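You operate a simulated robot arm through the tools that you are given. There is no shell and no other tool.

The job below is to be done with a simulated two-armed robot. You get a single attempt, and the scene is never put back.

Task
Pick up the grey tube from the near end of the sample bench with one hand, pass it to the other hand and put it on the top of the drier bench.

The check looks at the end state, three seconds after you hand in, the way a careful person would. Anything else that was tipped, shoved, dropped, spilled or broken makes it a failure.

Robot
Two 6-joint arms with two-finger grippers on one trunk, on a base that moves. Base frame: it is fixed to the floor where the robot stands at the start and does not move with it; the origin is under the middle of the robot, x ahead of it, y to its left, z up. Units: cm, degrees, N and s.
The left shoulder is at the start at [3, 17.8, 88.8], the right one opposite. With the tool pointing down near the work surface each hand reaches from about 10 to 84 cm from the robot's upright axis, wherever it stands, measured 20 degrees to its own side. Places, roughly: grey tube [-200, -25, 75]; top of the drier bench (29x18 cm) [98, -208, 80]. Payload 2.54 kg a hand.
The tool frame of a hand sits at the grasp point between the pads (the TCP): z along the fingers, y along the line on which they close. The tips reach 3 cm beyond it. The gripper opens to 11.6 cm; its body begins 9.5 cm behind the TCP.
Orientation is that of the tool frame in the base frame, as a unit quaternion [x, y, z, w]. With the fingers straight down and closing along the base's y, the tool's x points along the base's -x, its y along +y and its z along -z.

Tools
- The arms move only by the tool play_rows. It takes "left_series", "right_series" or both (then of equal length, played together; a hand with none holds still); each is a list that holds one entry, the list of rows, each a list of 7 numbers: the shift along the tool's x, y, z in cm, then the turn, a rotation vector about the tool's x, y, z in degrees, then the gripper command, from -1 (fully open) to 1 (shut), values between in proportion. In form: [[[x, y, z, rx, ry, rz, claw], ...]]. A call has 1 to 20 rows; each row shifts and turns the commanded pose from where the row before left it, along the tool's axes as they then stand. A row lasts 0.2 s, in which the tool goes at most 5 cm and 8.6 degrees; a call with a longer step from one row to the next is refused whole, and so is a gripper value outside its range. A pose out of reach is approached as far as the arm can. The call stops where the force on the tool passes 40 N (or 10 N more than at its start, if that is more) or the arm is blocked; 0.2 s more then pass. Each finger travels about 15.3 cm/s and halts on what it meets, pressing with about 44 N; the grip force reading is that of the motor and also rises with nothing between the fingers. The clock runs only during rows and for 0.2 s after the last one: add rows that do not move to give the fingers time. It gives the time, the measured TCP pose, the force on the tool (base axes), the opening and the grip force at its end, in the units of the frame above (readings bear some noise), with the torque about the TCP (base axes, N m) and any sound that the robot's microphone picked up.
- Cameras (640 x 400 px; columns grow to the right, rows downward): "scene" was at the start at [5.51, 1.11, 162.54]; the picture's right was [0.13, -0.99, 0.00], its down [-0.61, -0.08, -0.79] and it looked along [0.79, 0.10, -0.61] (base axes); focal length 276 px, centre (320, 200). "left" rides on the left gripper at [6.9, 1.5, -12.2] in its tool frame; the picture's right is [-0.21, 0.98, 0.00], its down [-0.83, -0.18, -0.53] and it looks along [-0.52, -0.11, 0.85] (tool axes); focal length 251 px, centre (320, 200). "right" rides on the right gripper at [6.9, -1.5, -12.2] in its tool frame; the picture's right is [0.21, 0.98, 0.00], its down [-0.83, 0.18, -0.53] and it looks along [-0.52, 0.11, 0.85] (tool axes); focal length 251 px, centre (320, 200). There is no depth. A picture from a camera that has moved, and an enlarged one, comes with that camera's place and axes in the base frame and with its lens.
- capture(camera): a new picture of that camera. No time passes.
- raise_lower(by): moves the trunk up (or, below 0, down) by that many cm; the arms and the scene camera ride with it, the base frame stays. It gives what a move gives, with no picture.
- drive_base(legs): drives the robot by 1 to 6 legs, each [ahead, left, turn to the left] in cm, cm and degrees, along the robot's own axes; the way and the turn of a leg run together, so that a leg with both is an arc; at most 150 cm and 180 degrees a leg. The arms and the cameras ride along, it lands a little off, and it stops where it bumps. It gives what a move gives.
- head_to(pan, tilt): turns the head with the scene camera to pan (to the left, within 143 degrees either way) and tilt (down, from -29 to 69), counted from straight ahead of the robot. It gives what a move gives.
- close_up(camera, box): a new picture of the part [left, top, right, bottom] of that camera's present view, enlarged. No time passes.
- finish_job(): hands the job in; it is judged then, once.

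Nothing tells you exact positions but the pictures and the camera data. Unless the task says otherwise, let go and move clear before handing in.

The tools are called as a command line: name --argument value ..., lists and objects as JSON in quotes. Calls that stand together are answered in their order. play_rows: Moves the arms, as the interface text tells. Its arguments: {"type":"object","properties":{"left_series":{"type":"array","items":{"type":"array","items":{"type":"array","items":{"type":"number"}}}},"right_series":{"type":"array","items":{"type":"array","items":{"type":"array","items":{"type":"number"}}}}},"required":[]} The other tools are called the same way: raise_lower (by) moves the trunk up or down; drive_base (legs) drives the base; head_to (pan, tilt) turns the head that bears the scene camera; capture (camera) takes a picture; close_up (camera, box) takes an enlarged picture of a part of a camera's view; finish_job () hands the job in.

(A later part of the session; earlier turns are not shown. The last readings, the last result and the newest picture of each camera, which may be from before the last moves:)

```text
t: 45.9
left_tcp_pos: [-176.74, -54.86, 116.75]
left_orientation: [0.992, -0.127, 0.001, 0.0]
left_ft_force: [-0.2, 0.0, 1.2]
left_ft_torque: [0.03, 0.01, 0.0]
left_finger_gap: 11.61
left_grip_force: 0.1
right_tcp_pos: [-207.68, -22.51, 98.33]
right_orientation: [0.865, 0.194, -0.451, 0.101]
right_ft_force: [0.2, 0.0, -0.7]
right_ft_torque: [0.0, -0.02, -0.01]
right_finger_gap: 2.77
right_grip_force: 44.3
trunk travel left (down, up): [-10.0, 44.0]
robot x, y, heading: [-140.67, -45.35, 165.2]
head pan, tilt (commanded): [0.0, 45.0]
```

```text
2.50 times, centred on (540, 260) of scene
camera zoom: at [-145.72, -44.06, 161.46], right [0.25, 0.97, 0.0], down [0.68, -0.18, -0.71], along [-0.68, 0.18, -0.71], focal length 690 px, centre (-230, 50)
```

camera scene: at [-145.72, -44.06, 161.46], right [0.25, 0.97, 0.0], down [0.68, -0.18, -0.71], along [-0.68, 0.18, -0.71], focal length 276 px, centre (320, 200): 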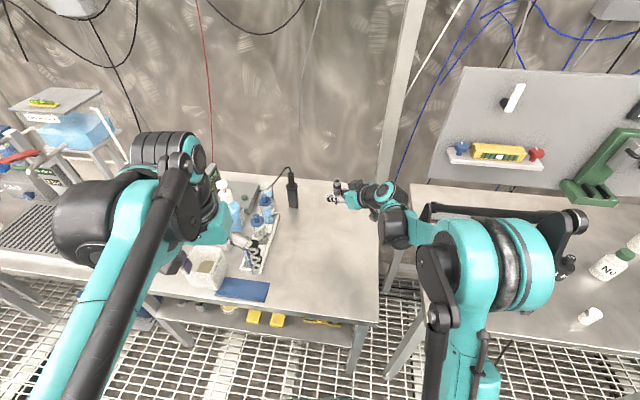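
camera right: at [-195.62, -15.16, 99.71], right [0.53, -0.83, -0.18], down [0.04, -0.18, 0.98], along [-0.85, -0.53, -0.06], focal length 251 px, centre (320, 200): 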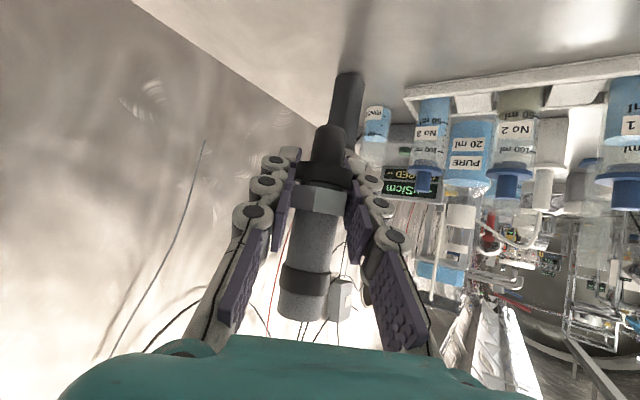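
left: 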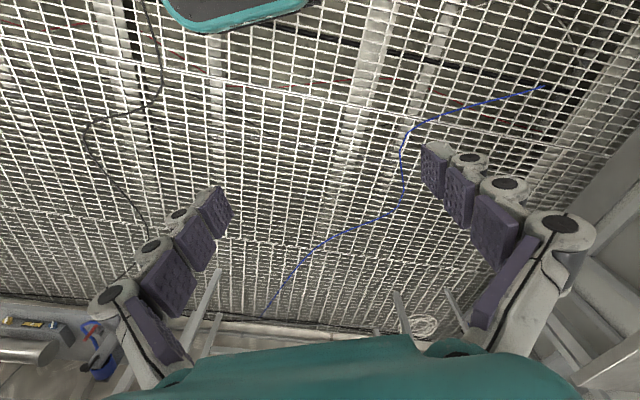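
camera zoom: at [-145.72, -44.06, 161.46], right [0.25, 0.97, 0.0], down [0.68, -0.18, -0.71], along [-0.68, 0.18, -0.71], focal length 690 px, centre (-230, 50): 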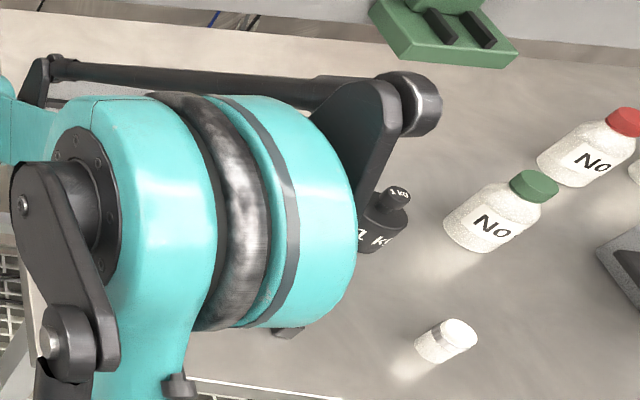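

Everything there is still standing (the lean is just wide-angle perspective). I'll raise the trunk, back away from the bench, then bring the tube in front of the chest for the handover.

raise_lower --by 15

drive_base --legs '[[-25, 0, 0]]'

capture --camera "scene"

capture --camera "right"

```text
t: 47.6
left_tcp_pos: [-176.79, -54.88, 131.55]
left_orientation: [0.992, -0.128, -0.001, 0.0]
left_ft_force: [0.5, 0.8, 0.7]
left_ft_torque: [-0.01, 0.01, 0.0]
left_finger_gap: 11.59
left_grip_force: 0.0
right_tcp_pos: [-207.54, -22.56, 113.21]
right_orientation: [0.866, 0.194, -0.45, 0.101]
right_ft_force: [-0.3, -0.1, 0.2]
right_ft_torque: [-0.02, 0.04, 0.02]
right_finger_gap: 2.76
right_grip_force: 43.8
trunk travel left (down, up): [-25.0, 29.0]
robot x, y, heading: [-140.61, -45.04, 165.3]
head pan, tilt (commanded): [0.0, 45.0]
```

```text
t: 49.4
left_tcp_pos: [-152.37, -61.23, 131.68]
left_orientation: [0.992, -0.126, 0.0, -0.001]
left_ft_force: [0.3, 0.2, 0.4]
left_ft_torque: [0.01, 0.06, -0.03]
left_finger_gap: 11.61
left_grip_force: 0.2
right_tcp_pos: [-183.44, -29.01, 113.49]
right_orientation: [0.865, 0.194, -0.451, 0.101]
right_ft_force: [1.1, -0.2, 0.1]
right_ft_torque: [0.03, 0.0, -0.02]
right_finger_gap: 2.76
right_grip_force: 44.2
trunk travel left (down, up): [-25.0, 29.0]
robot x, y, heading: [-116.04, -52.09, 165.1]
head pan, tilt (commanded): [0.0, 45.0]
```

```text
taken
camera scene: at [-121.38, -50.44, 176.47], right [0.25, 0.97, 0.0], down [0.68, -0.18, -0.71], along [-0.68, 0.18, -0.71], focal length 276 px, centre (320, 200)
```

scene: 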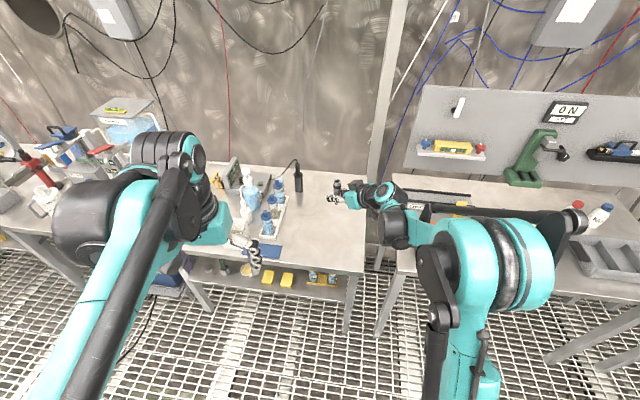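

```text
taken
camera right: at [-171.38, -21.61, 114.74], right [0.53, -0.83, -0.18], down [0.05, -0.18, 0.98], along [-0.85, -0.53, -0.06], focal length 251 px, centre (320, 200)
```

right: 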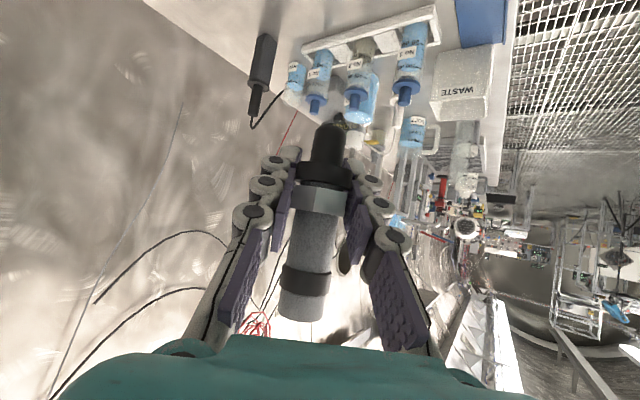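

The tube is still held firmly. Now I bring the right hand back in front of the chest and simultaneously yaw the left hand so its closing line matches the right one's.

play_rows --right_series '[[[1.175, 3.37, -1.69, 0, 0, 0, 1], [1.175, 3.37, -1.69, 0, 0, 0, 1], [1.175, 3.37, -1.69, 0, 0, 0, 1], [1.175, 3.37, -1.69, 0, 0, 0, 1], [0, 0, 0, 0, 0, 0, 1], [0, 0, 0, 0, 0, 0, 1]]]' --left_series '[[[0, 0, 0, 0, 0, -8, -1], [0, 0, 0, 0, 0, -8, -1], [0, 0, 0, 0, 0, -8, -1], [0, 0, 0, 0, 0, -8, -1], [0, 0, 0, 0, 0, -8, -1], [0, 0, 0, 0, 0, 0, -1]]]'

capture --camera "scene"

capture --camera "left"

```text
t: 50.8
left_tcp_pos: [-152.46, -61.27, 131.63]
left_orientation: [0.975, 0.221, 0.0, 0.0]
left_ft_force: [-0.4, 0.9, -1.1]
left_ft_torque: [0.02, 0.05, -0.01]
left_finger_gap: 11.61
left_grip_force: 0.0
right_tcp_pos: [-170.2, -37.66, 113.57]
right_orientation: [0.865, 0.195, -0.451, 0.101]
right_ft_force: [0.2, 0.5, -0.7]
right_ft_torque: [0.03, -0.03, -0.03]
right_finger_gap: 2.78
right_grip_force: 44.2
trunk travel left (down, up): [-25.0, 29.0]
robot x, y, heading: [-116.51, -51.58, 165.4]
head pan, tilt (commanded): [0.0, 45.0]
```

```text
taken
camera scene: at [-121.39, -50.46, 176.47], right [0.25, 0.97, 0.0], down [0.68, -0.18, -0.71], along [-0.68, 0.18, -0.71], focal length 276 px, centre (320, 200)
```

scene: 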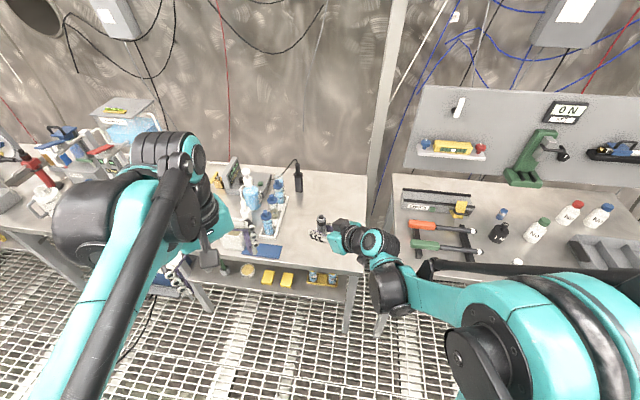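

```text
taken
camera left: at [-145.46, -59.72, 143.82], right [0.23, -0.97, 0.0], down [-0.82, -0.19, 0.53], along [-0.52, -0.12, -0.85], focal length 251 px, centre (320, 200)
```

left: 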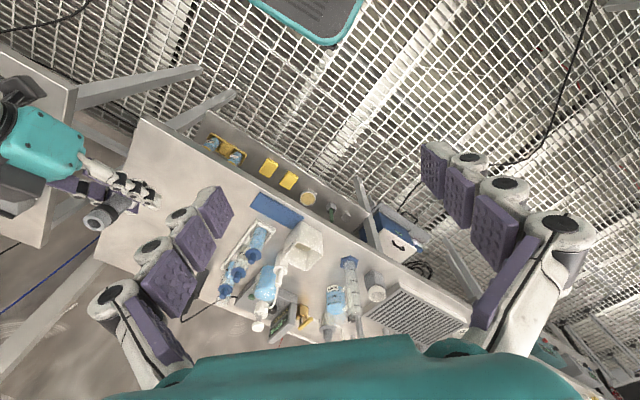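

Now I'll locate the tube precisely in the right hand, from the scene camera and the left hand camera.

close_up --camera "scene" --box '[280, 195, 376, 255]'

close_up --camera "left" --box '[40, 140, 200, 260]'

capture --camera "right"

```text
6.67 times, centred on (328, 225) of scene
camera zoom: at [-121.39, -50.46, 176.47], right [0.25, 0.97, 0.0], down [0.68, -0.18, -0.71], along [-0.68, 0.18, -0.71], focal length 1841 px, centre (267, 33)
```

zoom: 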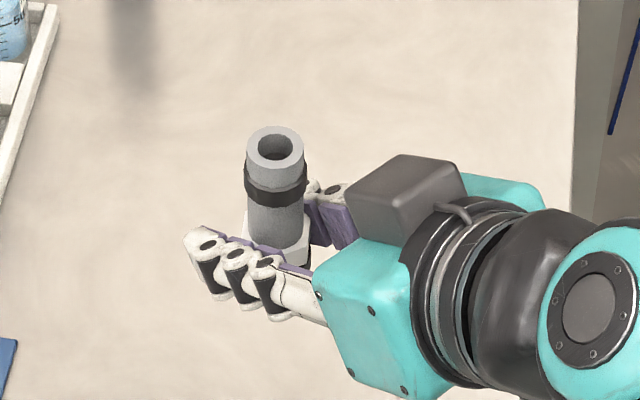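

```text
3.33 times, centred on (120, 200) of left
camera zoom: at [-145.46, -59.72, 143.82], right [0.23, -0.97, 0.0], down [-0.82, -0.19, 0.53], along [-0.52, -0.12, -0.85], focal length 838 px, centre (987, 200)
```

zoom: 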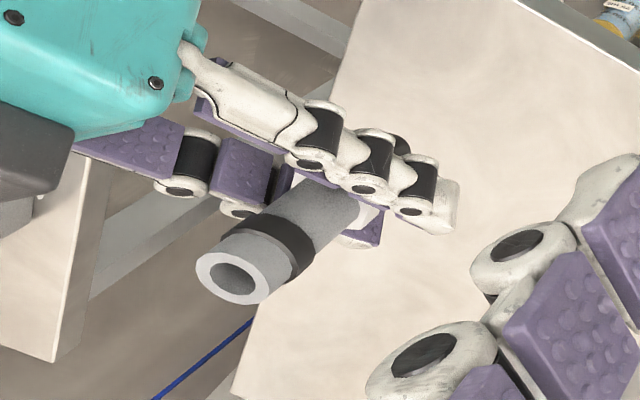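

```text
taken
camera right: at [-158.16, -30.31, 114.78], right [0.53, -0.83, -0.18], down [0.05, -0.18, 0.98], along [-0.85, -0.53, -0.06], focal length 251 px, centre (320, 200)
```

right: 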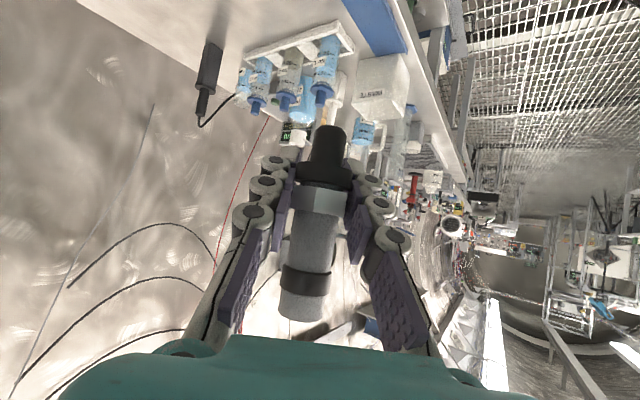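

Tube top is at (-169.75, -37.5, 119.7) by two consistent views. I'll bring the left hand forward and then over the tube, staying well above it.

play_rows --left_series '[[[-3.44, -2.9, 0, 0, 0, 0, -1], [-3.44, -2.9, 0, 0, 0, 0, -1], [-3.44, -2.9, 0, 0, 0, 0, -1], [-3.44, -2.9, 0, 0, 0, 0, -1], [-3.44, -2.9, 0, 0, 0, 0, -1], [2.37, -2.81, 0, 0, 0, 0, -1], [2.37, -2.81, 0, 0, 0, 0, -1], [2.37, -2.81, 0, 0, 0, 0, -1], [0, 0, 0, 0, 0, 0, -1]]]'

capture --camera "scene"

capture --camera "left"

```text
t: 52.8
left_tcp_pos: [-171.37, -44.99, 131.63]
left_orientation: [0.976, 0.22, 0.0, 0.0]
left_ft_force: [-0.1, 0.5, 0.5]
left_ft_torque: [0.04, -0.02, -0.01]
left_finger_gap: 11.61
left_grip_force: 0.1
right_tcp_pos: [-170.34, -37.66, 113.46]
right_orientation: [0.865, 0.195, -0.451, 0.101]
right_ft_force: [-0.1, -1.3, -1.3]
right_ft_torque: [0.02, 0.0, 0.04]
right_finger_gap: 2.76
right_grip_force: 44.2
trunk travel left (down, up): [-25.0, 29.0]
robot x, y, heading: [-116.29, -51.54, 165.3]
head pan, tilt (commanded): [0.0, 45.0]
```

```text
taken
camera scene: at [-121.52, -50.53, 176.47], right [0.25, 0.97, 0.0], down [0.68, -0.18, -0.71], along [-0.68, 0.18, -0.71], focal length 276 px, centre (320, 200)
```

scene: 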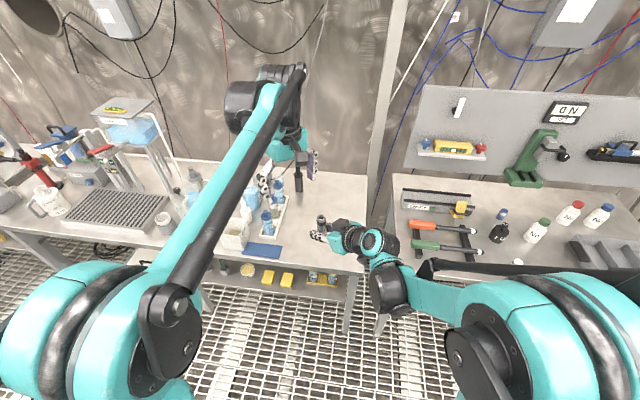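

```text
taken
camera left: at [-164.37, -43.39, 143.72], right [0.23, -0.97, 0.0], down [-0.82, -0.19, 0.53], along [-0.52, -0.12, -0.85], focal length 251 px, centre (320, 200)
```

left: 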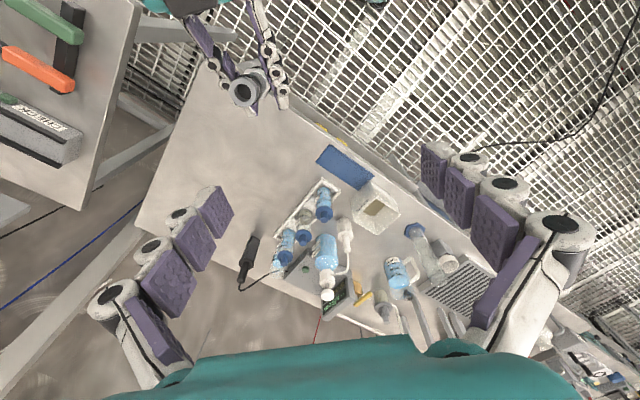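

The left camera view agrees with the tube's place. Moving the left hand directly over it, still 9 cm above.

play_rows --left_series '[[[2.34, -3.02, 0, 0, 0, 0, -1], [2.34, -3.02, 0, 0, 0, 0, -1], [0, 0, 0, 0, 0, 0, -1]]]'

capture --camera "left"

close_up --camera "scene" --box '[240, 110, 400, 270]'

```text
t: 53.6
left_tcp_pos: [-169.75, -37.58, 131.7]
left_orientation: [0.976, 0.22, 0.0, 0.0]
left_ft_force: [0.1, -0.2, 0.8]
left_ft_torque: [0.0, -0.01, 0.0]
left_finger_gap: 11.6
left_grip_force: 0.1
right_tcp_pos: [-170.16, -37.59, 113.44]
right_orientation: [0.866, 0.195, -0.45, 0.101]
right_ft_force: [-1.1, -0.3, -1.2]
right_ft_torque: [0.02, 0.0, 0.0]
right_finger_gap: 2.79
right_grip_force: 44.1
trunk travel left (down, up): [-25.0, 29.0]
robot x, y, heading: [-116.49, -52.13, 165.1]
head pan, tilt (commanded): [0.0, 45.0]
```

```text
taken
camera left: at [-162.82, -35.97, 143.74], right [0.23, -0.97, 0.0], down [-0.82, -0.19, 0.53], along [-0.52, -0.12, -0.85], focal length 251 px, centre (320, 200)
```

left: 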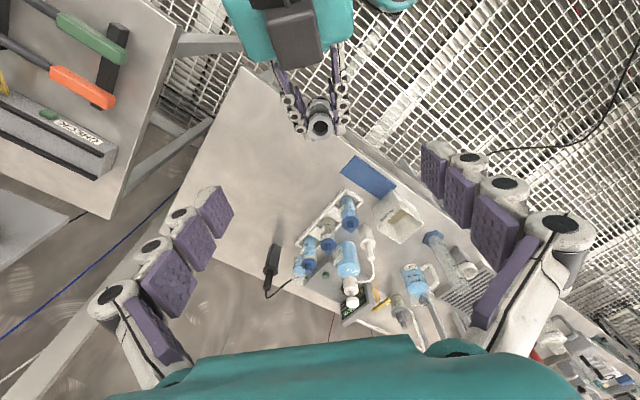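

```text
2.50 times, centred on (320, 190) of scene
camera zoom: at [-121.48, -50.51, 176.47], right [0.25, 0.97, 0.0], down [0.68, -0.18, -0.71], along [-0.68, 0.18, -0.71], focal length 690 px, centre (320, 225)
```

zoom: 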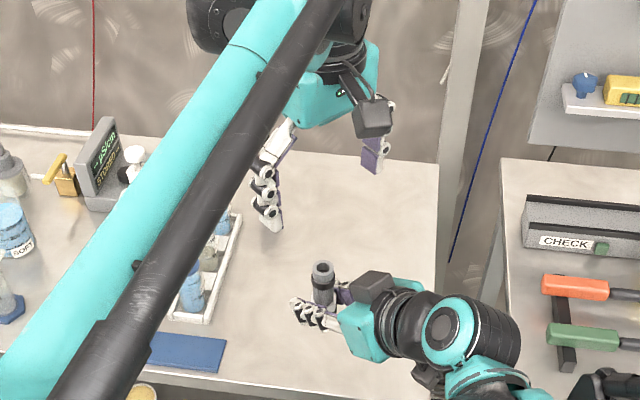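

Nicely lined up. A close-up of the tube top in the left camera to fine-tune centring.

close_up --camera "left" --box '[260, 70, 380, 160]'

```text
4.44 times, centred on (320, 115) of left
camera zoom: at [-162.82, -35.97, 143.74], right [0.23, -0.97, 0.0], down [-0.82, -0.19, 0.53], along [-0.52, -0.12, -0.85], focal length 1118 px, centre (320, 578)
```

zoom: 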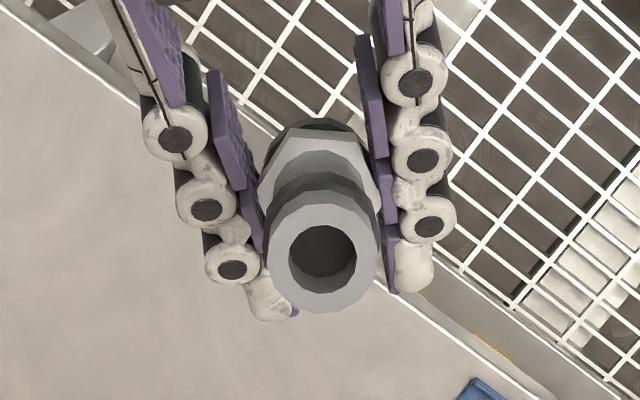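

Centred to 0.1 cm and upright. I'll descend until the fingertips just bracket the top, then check.

play_rows --left_series '[[[0.04, 0.05, 3, 0, 0, 0, -1], [0.04, 0.05, 3, 0, 0, 0, -1], [0, 0, 3, 0, 0, 0, -1], [0, 0, 0, 0, 0, 0, -1]]]'

capture --camera "left"

close_up --camera "scene" --box '[260, 140, 388, 260]'

capture --camera "right"

```text
t: 54.6
left_tcp_pos: [-169.69, -37.43, 122.63]
left_orientation: [0.976, 0.22, 0.001, 0.0]
left_ft_force: [0.2, -0.2, 0.1]
left_ft_torque: [0.0, 0.0, 0.0]
left_finger_gap: 11.56
left_grip_force: 0.1
right_tcp_pos: [-170.3, -37.61, 113.29]
right_orientation: [0.865, 0.195, -0.451, 0.102]
right_ft_force: [0.1, 0.5, -0.3]
right_ft_torque: [-0.01, 0.02, 0.02]
right_finger_gap: 2.76
right_grip_force: 43.9
trunk travel left (down, up): [-25.0, 29.0]
robot x, y, heading: [-116.28, -51.51, 165.6]
head pan, tilt (commanded): [0.0, 45.0]
```

```text
taken
camera left: at [-162.69, -35.93, 134.8], right [0.23, -0.97, 0.0], down [-0.82, -0.19, 0.53], along [-0.52, -0.12, -0.85], focal length 251 px, centre (320, 200)
```

left: 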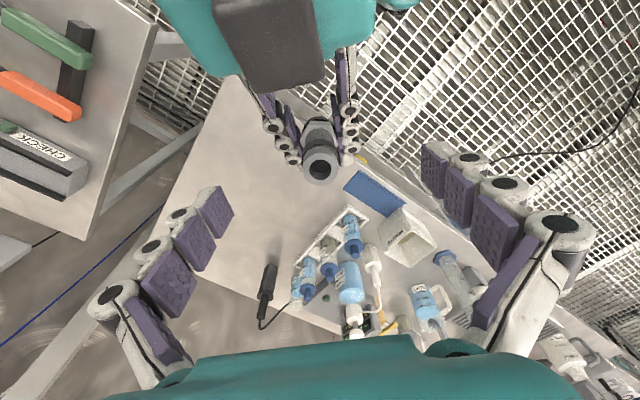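

```text
3.33 times, centred on (324, 200) of scene
camera zoom: at [-121.44, -50.43, 176.47], right [0.25, 0.97, 0.0], down [0.68, -0.18, -0.71], along [-0.68, 0.18, -0.71], focal length 920 px, centre (307, 200)
```

zoom: 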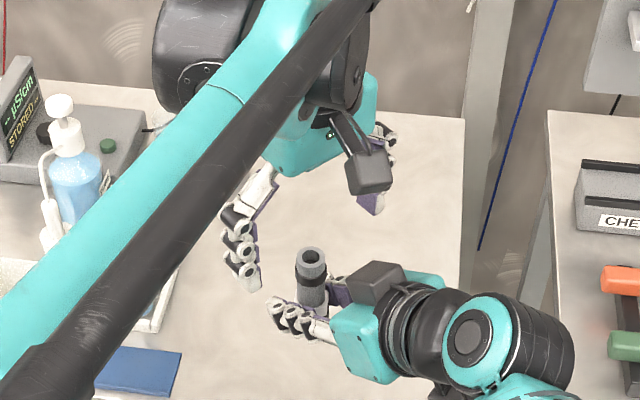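

```text
taken
camera right: at [-158.2, -30.28, 114.76], right [0.53, -0.83, -0.18], down [0.05, -0.18, 0.98], along [-0.85, -0.53, -0.06], focal length 251 px, centre (320, 200)
```

right: 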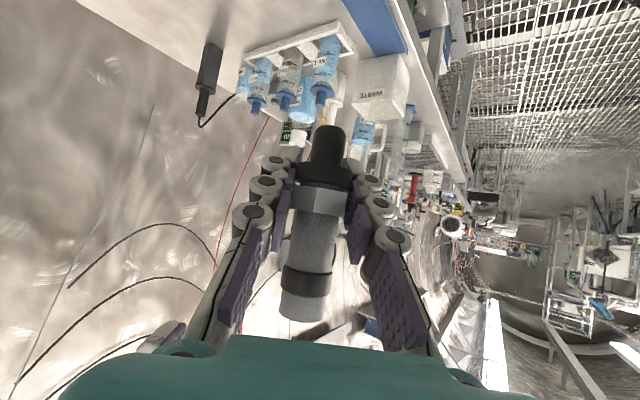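

Still aligned. Final 2.5 cm down, then partially close and check clearance between the two sets of fingers.

play_rows --left_series '[[[0, 0, 1.25, 0, 0, 0, -1], [0, 0, 1.25, 0, 0, 0, -1], [0, 0, 0, 0, 0, 0, -0.4], [0, 0, 0, 0, 0, 0, 0.05], [0, 0, 0, 0, 0, 0, 0.05]]]'

capture --camera "left"

close_up --camera "left" --box '[220, 100, 420, 260]'

close_up --camera "scene" --box '[270, 160, 370, 260]'

capture --camera "right"

```text
t: 55.8
left_tcp_pos: [-169.85, -37.46, 120.21]
left_orientation: [0.975, 0.22, 0.0, 0.0]
left_ft_force: [0.5, 0.2, 0.0]
left_ft_torque: [0.0, 0.01, 0.01]
left_finger_gap: 5.51
left_grip_force: 0.0
right_tcp_pos: [-170.19, -37.66, 113.44]
right_orientation: [0.866, 0.195, -0.45, 0.101]
right_ft_force: [-0.5, 0.3, -1.1]
right_ft_torque: [-0.01, -0.02, 0.01]
right_finger_gap: 2.75
right_grip_force: 44.3
trunk travel left (down, up): [-25.0, 29.0]
robot x, y, heading: [-116.28, -51.78, 165.7]
head pan, tilt (commanded): [0.0, 45.0]
```

```text
taken
camera left: at [-162.77, -35.92, 132.29], right [0.23, -0.97, 0.0], down [-0.82, -0.19, 0.53], along [-0.52, -0.12, -0.85], focal length 251 px, centre (320, 200)
```

left: 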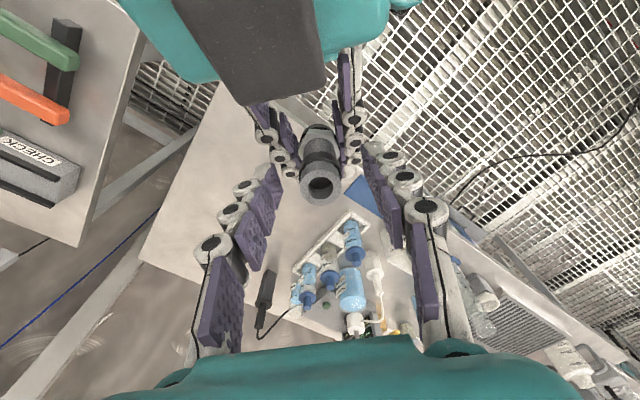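

```text
2.50 times, centred on (320, 180) of left
camera zoom: at [-162.77, -35.92, 132.29], right [0.23, -0.97, 0.0], down [-0.82, -0.19, 0.53], along [-0.52, -0.12, -0.85], focal length 629 px, centre (320, 250)
```

zoom: 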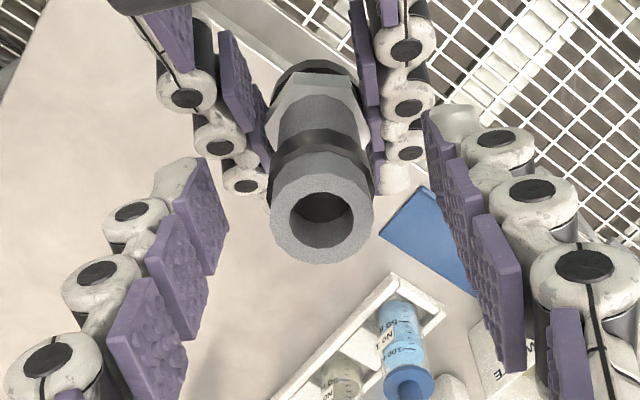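

```text
4.00 times, centred on (320, 210) of scene
camera zoom: at [-121.49, -50.41, 176.47], right [0.25, 0.97, 0.0], down [0.68, -0.18, -0.71], along [-0.68, 0.18, -0.71], focal length 1104 px, centre (320, 160)
```

zoom: 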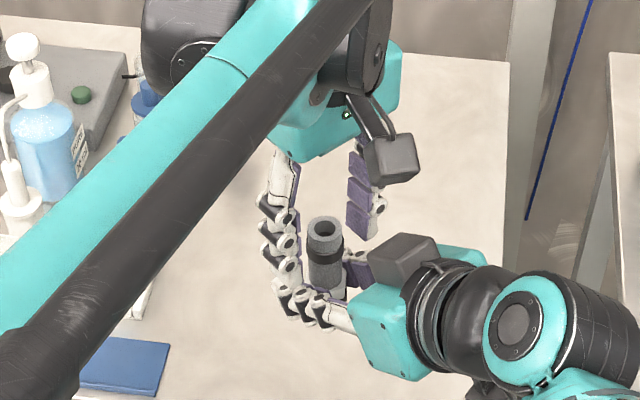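

```text
taken
camera right: at [-158.24, -30.27, 114.74], right [0.53, -0.83, -0.18], down [0.04, -0.18, 0.98], along [-0.85, -0.53, -0.06], focal length 251 px, centre (320, 200)
```

right: 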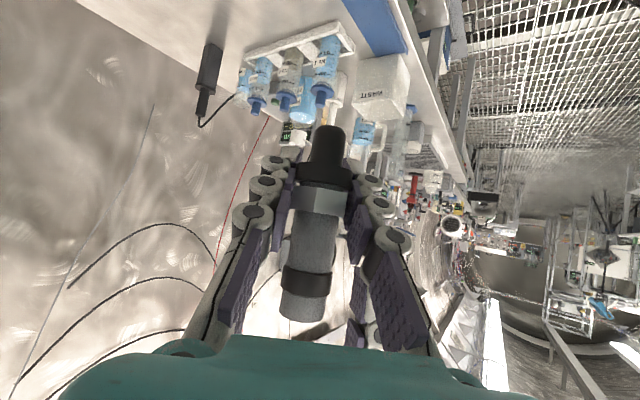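

Finger sets are clear of each other and the tube is centred. Closing the left hand on the tube's top.

play_rows --left_series '[[[-0.05, 0.04, 0, 0, 0, 0, 0.2], [0, 0, 0, 0, 0, 0, 0.4], [0, 0, 0, 0, 0, 0, 0.52], [0, 0, 0, 0, 0, 0, 1], [0, 0, 0, 0, 0, 0, 1], [0, 0, 0, 0, 0, 0, 1]]]'

close_up --camera "left" --box '[220, 100, 420, 260]'

close_up --camera "scene" --box '[270, 160, 370, 260]'

capture --camera "right"

```text
t: 57.2
left_tcp_pos: [-169.68, -37.43, 120.19]
left_orientation: [0.975, 0.221, 0.0, 0.0]
left_ft_force: [-0.7, 2.2, 2.3]
left_ft_torque: [0.23, 0.12, -0.07]
left_finger_gap: 2.2
left_grip_force: 44.0
right_tcp_pos: [-170.32, -37.63, 113.52]
right_orientation: [0.865, 0.195, -0.451, 0.102]
right_ft_force: [0.7, -2.4, -3.0]
right_ft_torque: [-0.12, 0.0, 0.07]
right_finger_gap: 2.74
right_grip_force: 44.0
trunk travel left (down, up): [-25.0, 29.0]
robot x, y, heading: [-116.39, -51.96, 165.4]
head pan, tilt (commanded): [0.0, 45.0]
```

```text
2.50 times, centred on (320, 180) of left
camera zoom: at [-162.8, -35.96, 132.3], right [0.22, -0.97, 0.0], down [-0.82, -0.19, 0.53], along [-0.52, -0.12, -0.85], focal length 629 px, centre (320, 250)
```

zoom: 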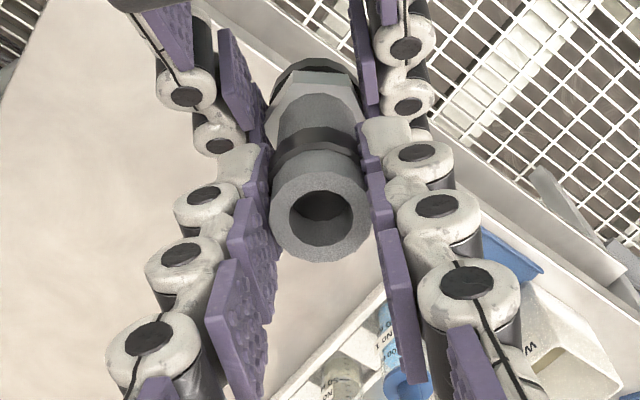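

```text
4.00 times, centred on (320, 210) of scene
camera zoom: at [-121.49, -50.41, 176.47], right [0.25, 0.97, 0.0], down [0.68, -0.18, -0.71], along [-0.68, 0.18, -0.71], focal length 1104 px, centre (320, 160)
```

zoom: 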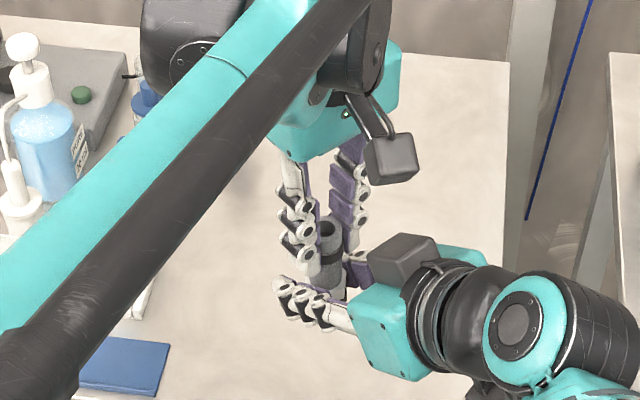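

```text
taken
camera right: at [-158.23, -30.27, 114.74], right [0.53, -0.83, -0.18], down [0.04, -0.18, 0.98], along [-0.85, -0.53, -0.06], focal length 251 px, centre (320, 200)
```

right: 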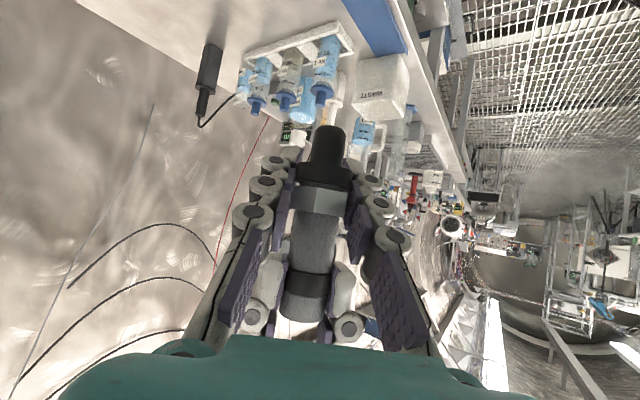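

The left hand holds the top (gap 2.2, full grip). Now the right hand opens and I check the tube stays put before withdrawing.

play_rows --right_series '[[[0, 0, 0, 0, 0, 0, 0.4], [0, 0, 0, 0, 0, 0, 0], [0, 0, 0, 0, 0, 0, -0.5], [0, 0, 0, 0, 0, 0, -1], [0, 0, 0, 0, 0, 0, -1]]]'

capture --camera "right"

close_up --camera "left" --box '[220, 100, 420, 260]'

```text
t: 58.4
left_tcp_pos: [-169.76, -37.44, 120.11]
left_orientation: [0.976, 0.22, -0.001, 0.0]
left_ft_force: [-0.7, 0.0, -0.6]
left_ft_torque: [0.03, 0.0, -0.01]
left_finger_gap: 2.18
left_grip_force: 43.6
right_tcp_pos: [-170.27, -37.66, 113.4]
right_orientation: [0.865, 0.195, -0.45, 0.102]
right_ft_force: [0.3, -0.3, 0.0]
right_ft_torque: [-0.01, 0.0, 0.0]
right_finger_gap: 11.6
right_grip_force: 0.1
trunk travel left (down, up): [-25.0, 29.0]
robot x, y, heading: [-116.34, -51.82, 165.5]
head pan, tilt (commanded): [0.0, 45.0]
```

```text
taken
camera right: at [-158.24, -30.27, 114.74], right [0.53, -0.83, -0.18], down [0.04, -0.18, 0.98], along [-0.85, -0.53, -0.06], focal length 251 px, centre (320, 200)
```

right: 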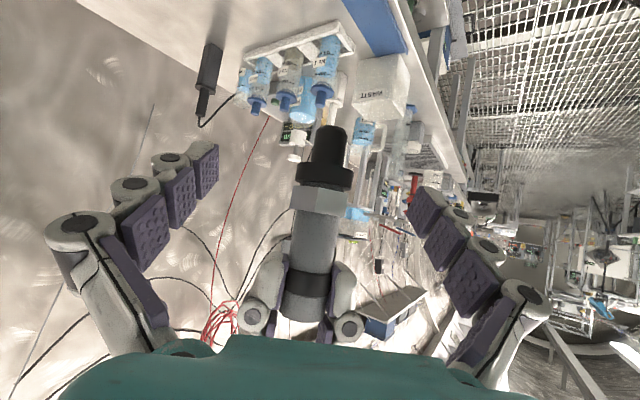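

```text
2.50 times, centred on (320, 180) of left
camera zoom: at [-162.8, -35.97, 132.29], right [0.23, -0.97, 0.0], down [-0.82, -0.19, 0.53], along [-0.52, -0.12, -0.85], focal length 629 px, centre (320, 250)
```

zoom: 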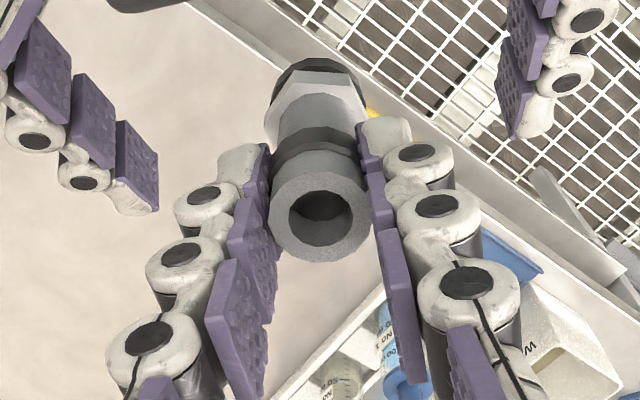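

The left hand holds the tube alone, upright. Withdrawing the right hand backward and slightly down.

play_rows --right_series '[[[2.05, 0, -2.23, 0, 0, 0, -1], [2.05, 0, -2.23, 0, 0, 0, -1], [2.05, 0, -2.23, 0, 0, 0, -1], [2.05, 0, -2.23, 0, 0, 0, -1], [2.05, 0, -2.23, 0, 0, 0, -1], [0, 0, 0, 0, 0, 0, -1]]]'

capture --camera "scene"

capture --camera "right"

```text
t: 59.8
left_tcp_pos: [-169.92, -37.53, 120.2]
left_orientation: [0.976, 0.22, 0.0, -0.001]
left_ft_force: [0.5, -0.3, 0.5]
left_ft_torque: [0.0, 0.0, 0.01]
left_finger_gap: 2.21
left_grip_force: 44.2
right_tcp_pos: [-156.82, -31.06, 111.28]
right_orientation: [0.865, 0.195, -0.45, 0.102]
right_ft_force: [0.2, -0.1, -0.5]
right_ft_torque: [0.02, -0.03, 0.0]
right_finger_gap: 11.59
right_grip_force: 0.1
trunk travel left (down, up): [-25.0, 29.0]
robot x, y, heading: [-116.34, -52.02, 165.4]
head pan, tilt (commanded): [0.0, 45.0]
```

```text
taken
camera scene: at [-121.57, -50.43, 176.46], right [0.25, 0.97, 0.0], down [0.68, -0.18, -0.71], along [-0.68, 0.18, -0.71], focal length 276 px, centre (320, 200)
```

scene: 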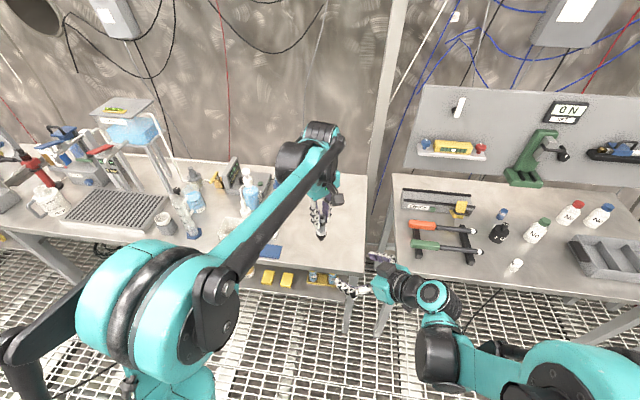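

```text
taken
camera right: at [-144.76, -23.74, 112.7], right [0.53, -0.83, -0.18], down [0.04, -0.18, 0.98], along [-0.85, -0.53, -0.06], focal length 251 px, centre (320, 200)
```

right: 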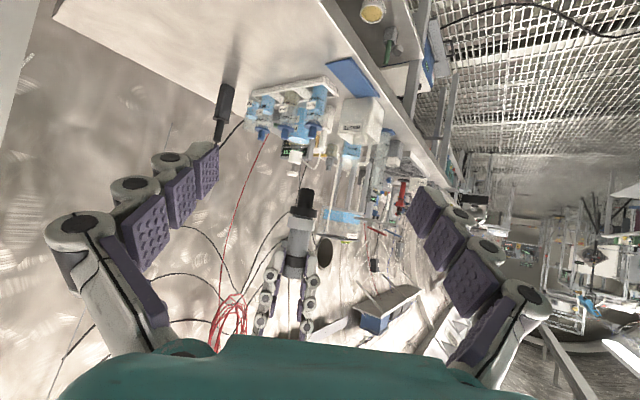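

Handover done. I'll move the two hands apart and return the right hand to its neutral down pose for driving.

play_rows --right_series '[[[1.47, -3.07, -2.09, 0, 0, 0, -1], [1.47, -3.07, -2.09, 0, 0, 0, -1], [1.47, -3.07, -2.09, 0, 0, 0, -1], [0, 0, 0, 0, 7.86, 0, -1], [0, 0, 0, 0, 7.86, 0, -1], [0, 0, 0, 0, 7.86, 0, -1], [0, 0, 0, 0, 7.86, 0, -1], [0, 0, 0, 0, 7.86, 0, -1], [0, 0, 0, 0, 7.86, 0, -1], [0, 0, 0, 0, 7.86, 0, -1], [0, 0, 0, 0, 0, 8, -1], [0, 0, 0, 0, 0, 8, -1], [0, 0, 0, 0, 0, 8, -1], [0, 0, 0, 0, 0, 8, -1], [0, 0, 0, 0, 0, 8, -1]]]' --left_series '[[[-0.4, 3.58, 0, 0, 0, 0, 1], [-0.4, 3.58, 0, 0, 0, 0, 1], [-0.4, 3.58, 0, 0, 0, 0, 1], [-0.4, 3.58, 0, 0, 0, 0, 1], [-0.4, 3.58, 0, 0, 0, 0, 1], [0, 0, 0, 0, 0, 0, 1], [0, 0, 0, 0, 0, 0, 1], [0, 0, 0, 0, 0, 0, 1], [0, 0, 0, 0, 0, 0, 1], [0, 0, 0, 0, 0, 0, 1], [0, 0, 0, 0, 0, 0, 1], [0, 0, 0, 0, 0, 0, 1], [0, 0, 0, 0, 0, 0, 1], [0, 0, 0, 0, 0, 0, 1], [0, 0, 0, 0, 0, 0, 1]]]'

capture --camera "scene"

close_up --camera "left" --box '[220, 100, 420, 260]'

```text
t: 63.0
left_tcp_pos: [-163.67, -54.7, 120.25]
left_orientation: [0.975, 0.22, 0.0, 0.0]
left_ft_force: [0.7, 0.9, -0.6]
left_ft_torque: [0.0, 0.0, -0.01]
left_finger_gap: 2.18
left_grip_force: 43.6
right_tcp_pos: [-153.65, -19.59, 111.35]
right_orientation: [0.992, -0.128, 0.0, 0.0]
right_ft_force: [0.4, 0.4, 0.2]
right_ft_torque: [0.01, -0.01, -0.02]
right_finger_gap: 11.57
right_grip_force: 0.0
trunk travel left (down, up): [-25.0, 29.0]
robot x, y, heading: [-116.39, -51.85, 165.2]
head pan, tilt (commanded): [0.0, 45.0]
```

```text
taken
camera scene: at [-121.49, -50.42, 176.47], right [0.25, 0.97, 0.0], down [0.68, -0.18, -0.71], along [-0.68, 0.18, -0.71], focal length 276 px, centre (320, 200)
```

scene: 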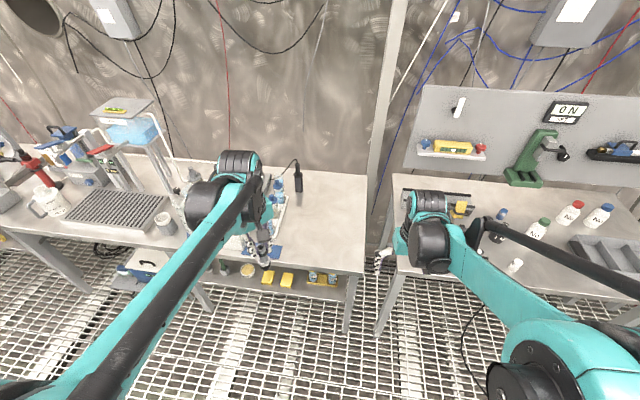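

```text
2.50 times, centred on (320, 180) of left
camera zoom: at [-156.83, -53.05, 132.36], right [0.23, -0.97, 0.0], down [-0.82, -0.19, 0.53], along [-0.52, -0.12, -0.85], focal length 629 px, centre (320, 250)
```

zoom: 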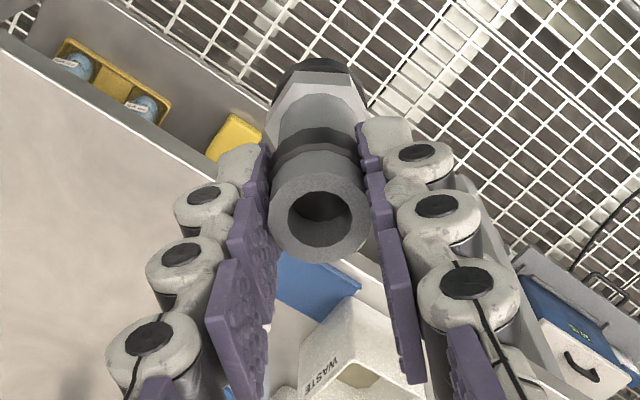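

The tube is firm and upright in the left hand. Now I drive back to open floor, and turn around to face the drier bench direction.

drive_base --legs '[[0, -60, 0], [-60, -20, 0], [-35, 0, 0], [0, 0, 171]]'

head_to --pan -30 --tilt 30

capture --camera "scene"

close_up --camera "left" --box '[220, 100, 420, 260]'

```text
t: 78.4
left_tcp_pos: [42.8, -4.43, 120.24]
left_orientation: [-0.132, 0.991, 0.0, 0.0]
left_ft_force: [-0.7, -0.7, -0.6]
left_ft_torque: [-0.05, 0.05, 0.02]
left_finger_gap: 2.2
left_grip_force: 44.2
right_tcp_pos: [26.56, -37.05, 111.29]
right_orientation: [0.216, 0.976, 0.0, 0.0]
right_ft_force: [-0.3, 0.0, -0.2]
right_ft_torque: [-0.01, 0.02, 0.03]
right_finger_gap: 11.6
right_grip_force: 0.1
trunk travel left (down, up): [-25.0, 29.0]
robot x, y, heading: [-4.54, 1.16, -25.0]
head pan, tilt (commanded): [0.0, 45.0]
```

```text
t: 79.3
left_tcp_pos: [42.82, -4.54, 120.18]
left_orientation: [-0.131, 0.991, 0.0, 0.0]
left_ft_force: [0.3, 0.5, -0.6]
left_ft_torque: [-0.01, -0.01, 0.0]
left_finger_gap: 2.19
left_grip_force: 44.1
right_tcp_pos: [26.47, -37.2, 111.28]
right_orientation: [0.215, 0.977, 0.0, 0.0]
right_ft_force: [0.3, -1.0, 0.3]
right_ft_torque: [-0.03, -0.02, -0.01]
right_finger_gap: 11.59
right_grip_force: 0.0
trunk travel left (down, up): [-25.0, 29.0]
robot x, y, heading: [-4.16, 1.46, -24.9]
head pan, tilt (commanded): [-30.0, 30.0]
```

```text
taken
camera scene: at [-2.0, -4.91, 178.72], right [-0.82, -0.58, 0.0], down [-0.29, 0.41, -0.87], along [0.5, -0.71, -0.5], focal length 276 px, centre (320, 200)
```

scene: 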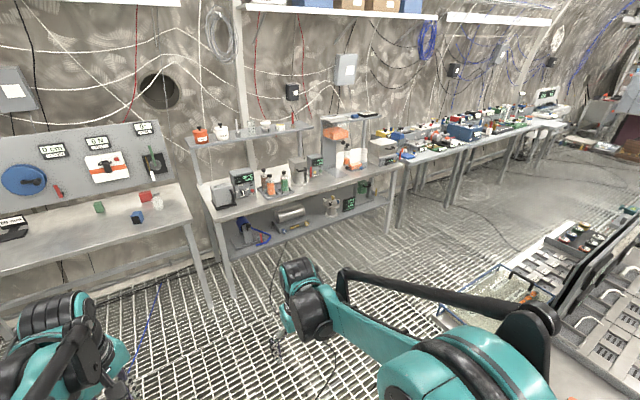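

```text
2.50 times, centred on (320, 180) of left
camera zoom: at [35.71, -4.84, 132.36], right [-0.05, 1.0, 0.0], down [0.84, 0.04, 0.53], along [0.53, 0.03, -0.85], focal length 629 px, centre (320, 250)
```

zoom: 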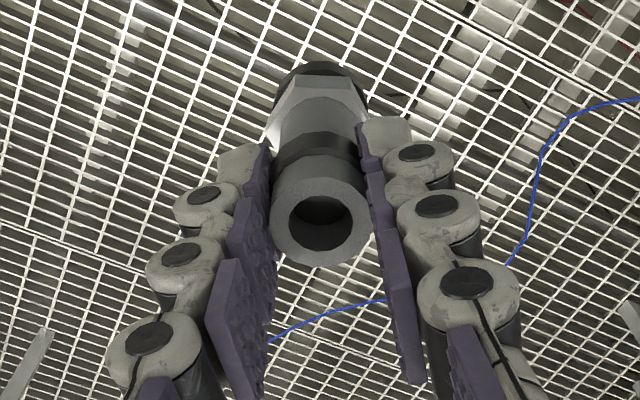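

I see the drier bench at centre. Zooming on its top to find the free spot.

close_up --camera "scene" --box '[290, 105, 430, 205]'

close_up --camera "scene" --box '[180, 95, 440, 275]'

```text
4.00 times, centred on (360, 155) of scene
camera zoom: at [-2.0, -4.91, 178.72], right [-0.82, -0.58, 0.0], down [-0.29, 0.41, -0.87], along [0.5, -0.71, -0.5], focal length 1104 px, centre (160, 380)
```

zoom: 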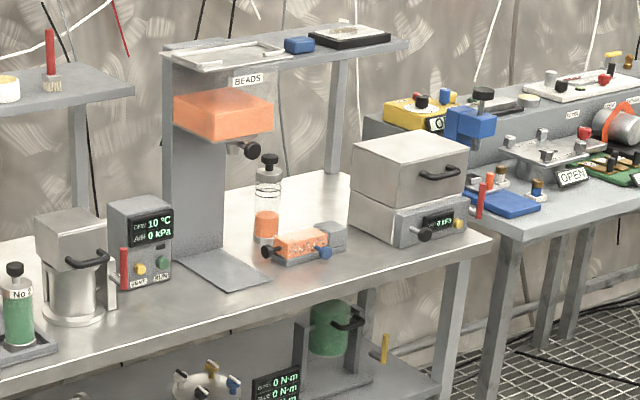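

```text
2.22 times, centred on (310, 185) of scene
camera zoom: at [-2.0, -4.91, 178.72], right [-0.82, -0.58, 0.0], down [-0.29, 0.41, -0.87], along [0.5, -0.71, -0.5], focal length 614 px, centre (342, 233)
```

zoom: 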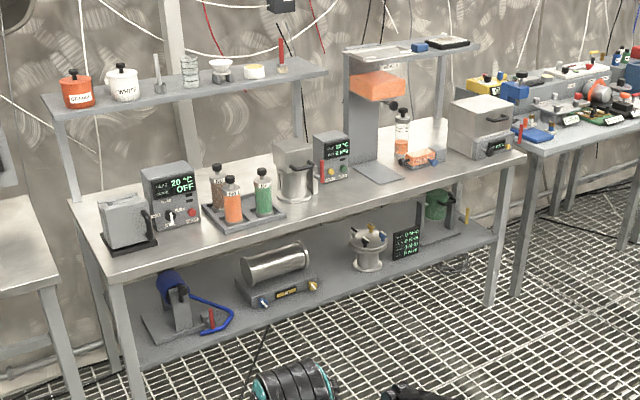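

The free patch is the front strip between the bead dispenser's plate and the box, in front of the small orange tray, centred near (94, -207). I'll turn the left hand's yaw back square, then drive ahead and strafe right along the bench.

play_rows --left_series '[[[0, 0, 0, 0, 0, 8, 1], [0, 0, 0, 0, 0, 8, 1], [0, 0, 0, 0, 0, 8, 1], [0, 0, 0, 0, 0, 8, 1], [0, 0, 0, 0, 0, 8, 1], [0, 0, 0, 0, 0, 0, 1]]]'

drive_base --legs '[[98, 0, 0], [0, -80, 0]]'

head_to --pan -45 --tilt 35

capture --camera "scene"

```text
t: 80.7
left_tcp_pos: [42.83, -4.45, 120.23]
left_orientation: [0.216, 0.976, -0.001, 0.0]
left_ft_force: [0.2, 0.3, -0.5]
left_ft_torque: [0.02, 0.01, 0.01]
left_finger_gap: 2.16
left_grip_force: 44.0
right_tcp_pos: [26.55, -37.09, 111.22]
right_orientation: [0.216, 0.976, -0.001, 0.0]
right_ft_force: [-0.4, 0.6, 0.6]
right_ft_torque: [0.02, 0.0, 0.02]
right_finger_gap: 11.6
right_grip_force: 0.0
trunk travel left (down, up): [-25.0, 29.0]
robot x, y, heading: [-4.34, 0.87, -24.8]
head pan, tilt (commanded): [-30.0, 30.0]
```

```text
t: 89.7
left_tcp_pos: [98.71, -118.58, 120.08]
left_orientation: [0.216, 0.976, -0.001, 0.0]
left_ft_force: [1.0, 0.1, 0.5]
left_ft_torque: [0.03, -0.02, 0.02]
left_finger_gap: 2.21
left_grip_force: 44.1
right_tcp_pos: [82.52, -151.45, 111.32]
right_orientation: [0.216, 0.976, 0.0, 0.0]
right_ft_force: [0.7, -1.0, 0.4]
right_ft_torque: [0.02, -0.01, 0.0]
right_finger_gap: 11.61
right_grip_force: 0.1
trunk travel left (down, up): [-25.0, 29.0]
robot x, y, heading: [51.56, -113.09, -25.1]
head pan, tilt (commanded): [-30.0, 30.0]
```

```text
t: 90.5
left_tcp_pos: [98.68, -118.61, 120.18]
left_orientation: [0.217, 0.976, 0.0, 0.0]
left_ft_force: [0.4, 0.6, 0.7]
left_ft_torque: [0.0, 0.0, -0.02]
left_finger_gap: 2.21
left_grip_force: 44.0
right_tcp_pos: [82.57, -151.29, 111.35]
right_orientation: [0.217, 0.976, 0.0, 0.001]
right_ft_force: [-0.3, -0.1, -0.3]
right_ft_torque: [0.01, 0.05, -0.01]
right_finger_gap: 11.58
right_grip_force: 0.0
trunk travel left (down, up): [-25.0, 29.0]
robot x, y, heading: [51.75, -113.02, -25.2]
head pan, tilt (commanded): [-45.0, 35.0]
```

```text
taken
camera scene: at [51.87, -119.92, 177.95], right [-0.94, -0.34, 0.0], down [-0.2, 0.54, -0.82], along [0.28, -0.77, -0.57], focal length 276 px, centre (320, 200)
```

scene: 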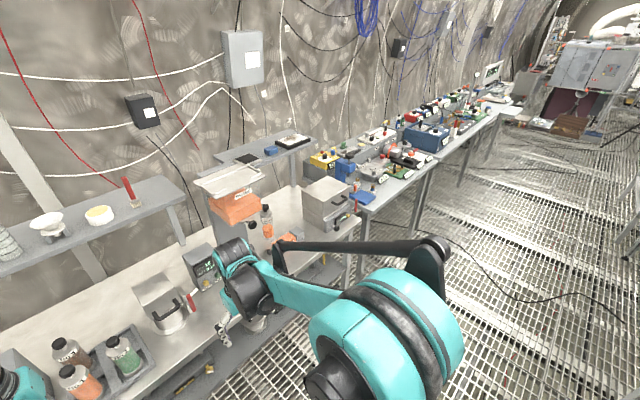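

The aisle is clear. Continuing to strafe right until I'm in front of the free patch.

drive_base --legs '[[0, -76, 1.5]]'

head_to --pan 0 --tilt 40

capture --camera "scene"

capture --camera "left"

capture --camera "right"

```text
t: 94.6
left_tcp_pos: [67.46, -186.97, 120.21]
left_orientation: [0.206, 0.978, 0.0, -0.001]
left_ft_force: [-0.5, 0.5, -0.3]
left_ft_torque: [0.0, 0.0, 0.0]
left_finger_gap: 2.21
left_grip_force: 43.5
right_tcp_pos: [51.82, -219.93, 111.33]
right_orientation: [0.206, 0.979, -0.001, 0.0]
right_ft_force: [-0.7, -0.8, 0.8]
right_ft_torque: [0.0, 0.0, 0.0]
right_finger_gap: 11.6
right_grip_force: 0.0
trunk travel left (down, up): [-25.0, 29.0]
robot x, y, heading: [20.0, -182.15, -24.0]
head pan, tilt (commanded): [-45.0, 35.0]
```

```text
t: 95.7
left_tcp_pos: [67.52, -186.95, 120.34]
left_orientation: [0.206, 0.979, -0.001, 0.0]
left_ft_force: [-0.5, 0.4, -0.3]
left_ft_torque: [-0.02, 0.0, 0.0]
left_finger_gap: 2.17
left_grip_force: 43.9
right_tcp_pos: [51.86, -219.92, 111.27]
right_orientation: [0.206, 0.979, 0.0, 0.001]
right_ft_force: [-1.4, -0.3, 1.1]
right_ft_torque: [0.01, -0.01, 0.01]
right_finger_gap: 11.62
right_grip_force: 0.1
trunk travel left (down, up): [-25.0, 29.0]
robot x, y, heading: [20.09, -182.2, -23.8]
head pan, tilt (commanded): [0.0, 40.0]
```

```text
taken
camera scene: at [25.18, -184.4, 177.19], right [-0.4, -0.91, 0.0], down [-0.59, 0.26, -0.77], along [0.7, -0.31, -0.64], focal length 276 px, centre (320, 200)
```

scene: 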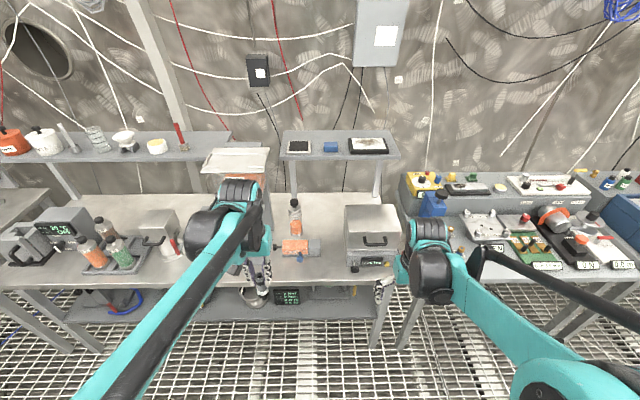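

```text
taken
camera left: at [61.8, -182.81, 132.38], right [0.59, 0.81, 0.0], down [0.68, -0.5, 0.53], along [0.43, -0.32, -0.85], focal length 251 px, centre (320, 200)
```

left: 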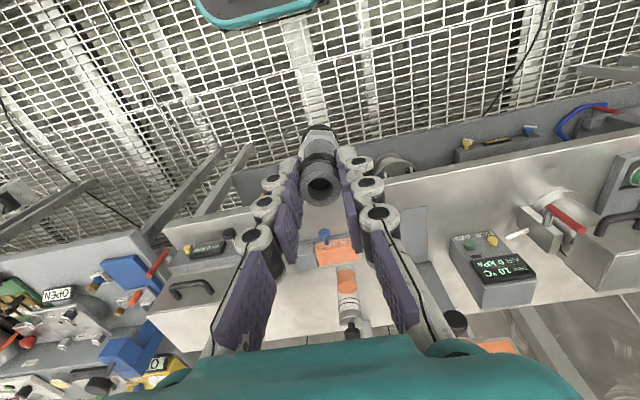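

```text
taken
camera right: at [44.99, -218.49, 123.52], right [0.2, 0.98, 0.0], down [0.83, -0.17, 0.53], along [0.52, -0.11, -0.85], focal length 251 px, centre (320, 200)
```

right: 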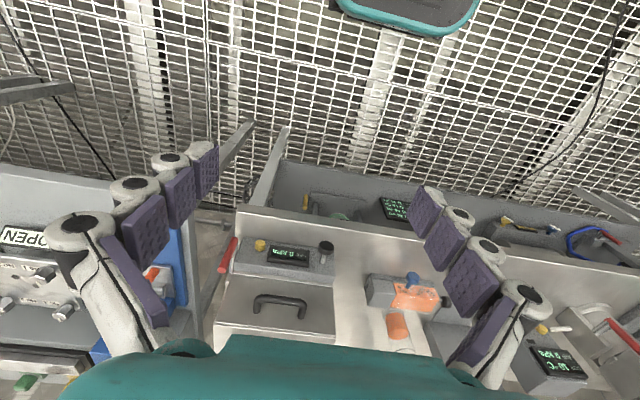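

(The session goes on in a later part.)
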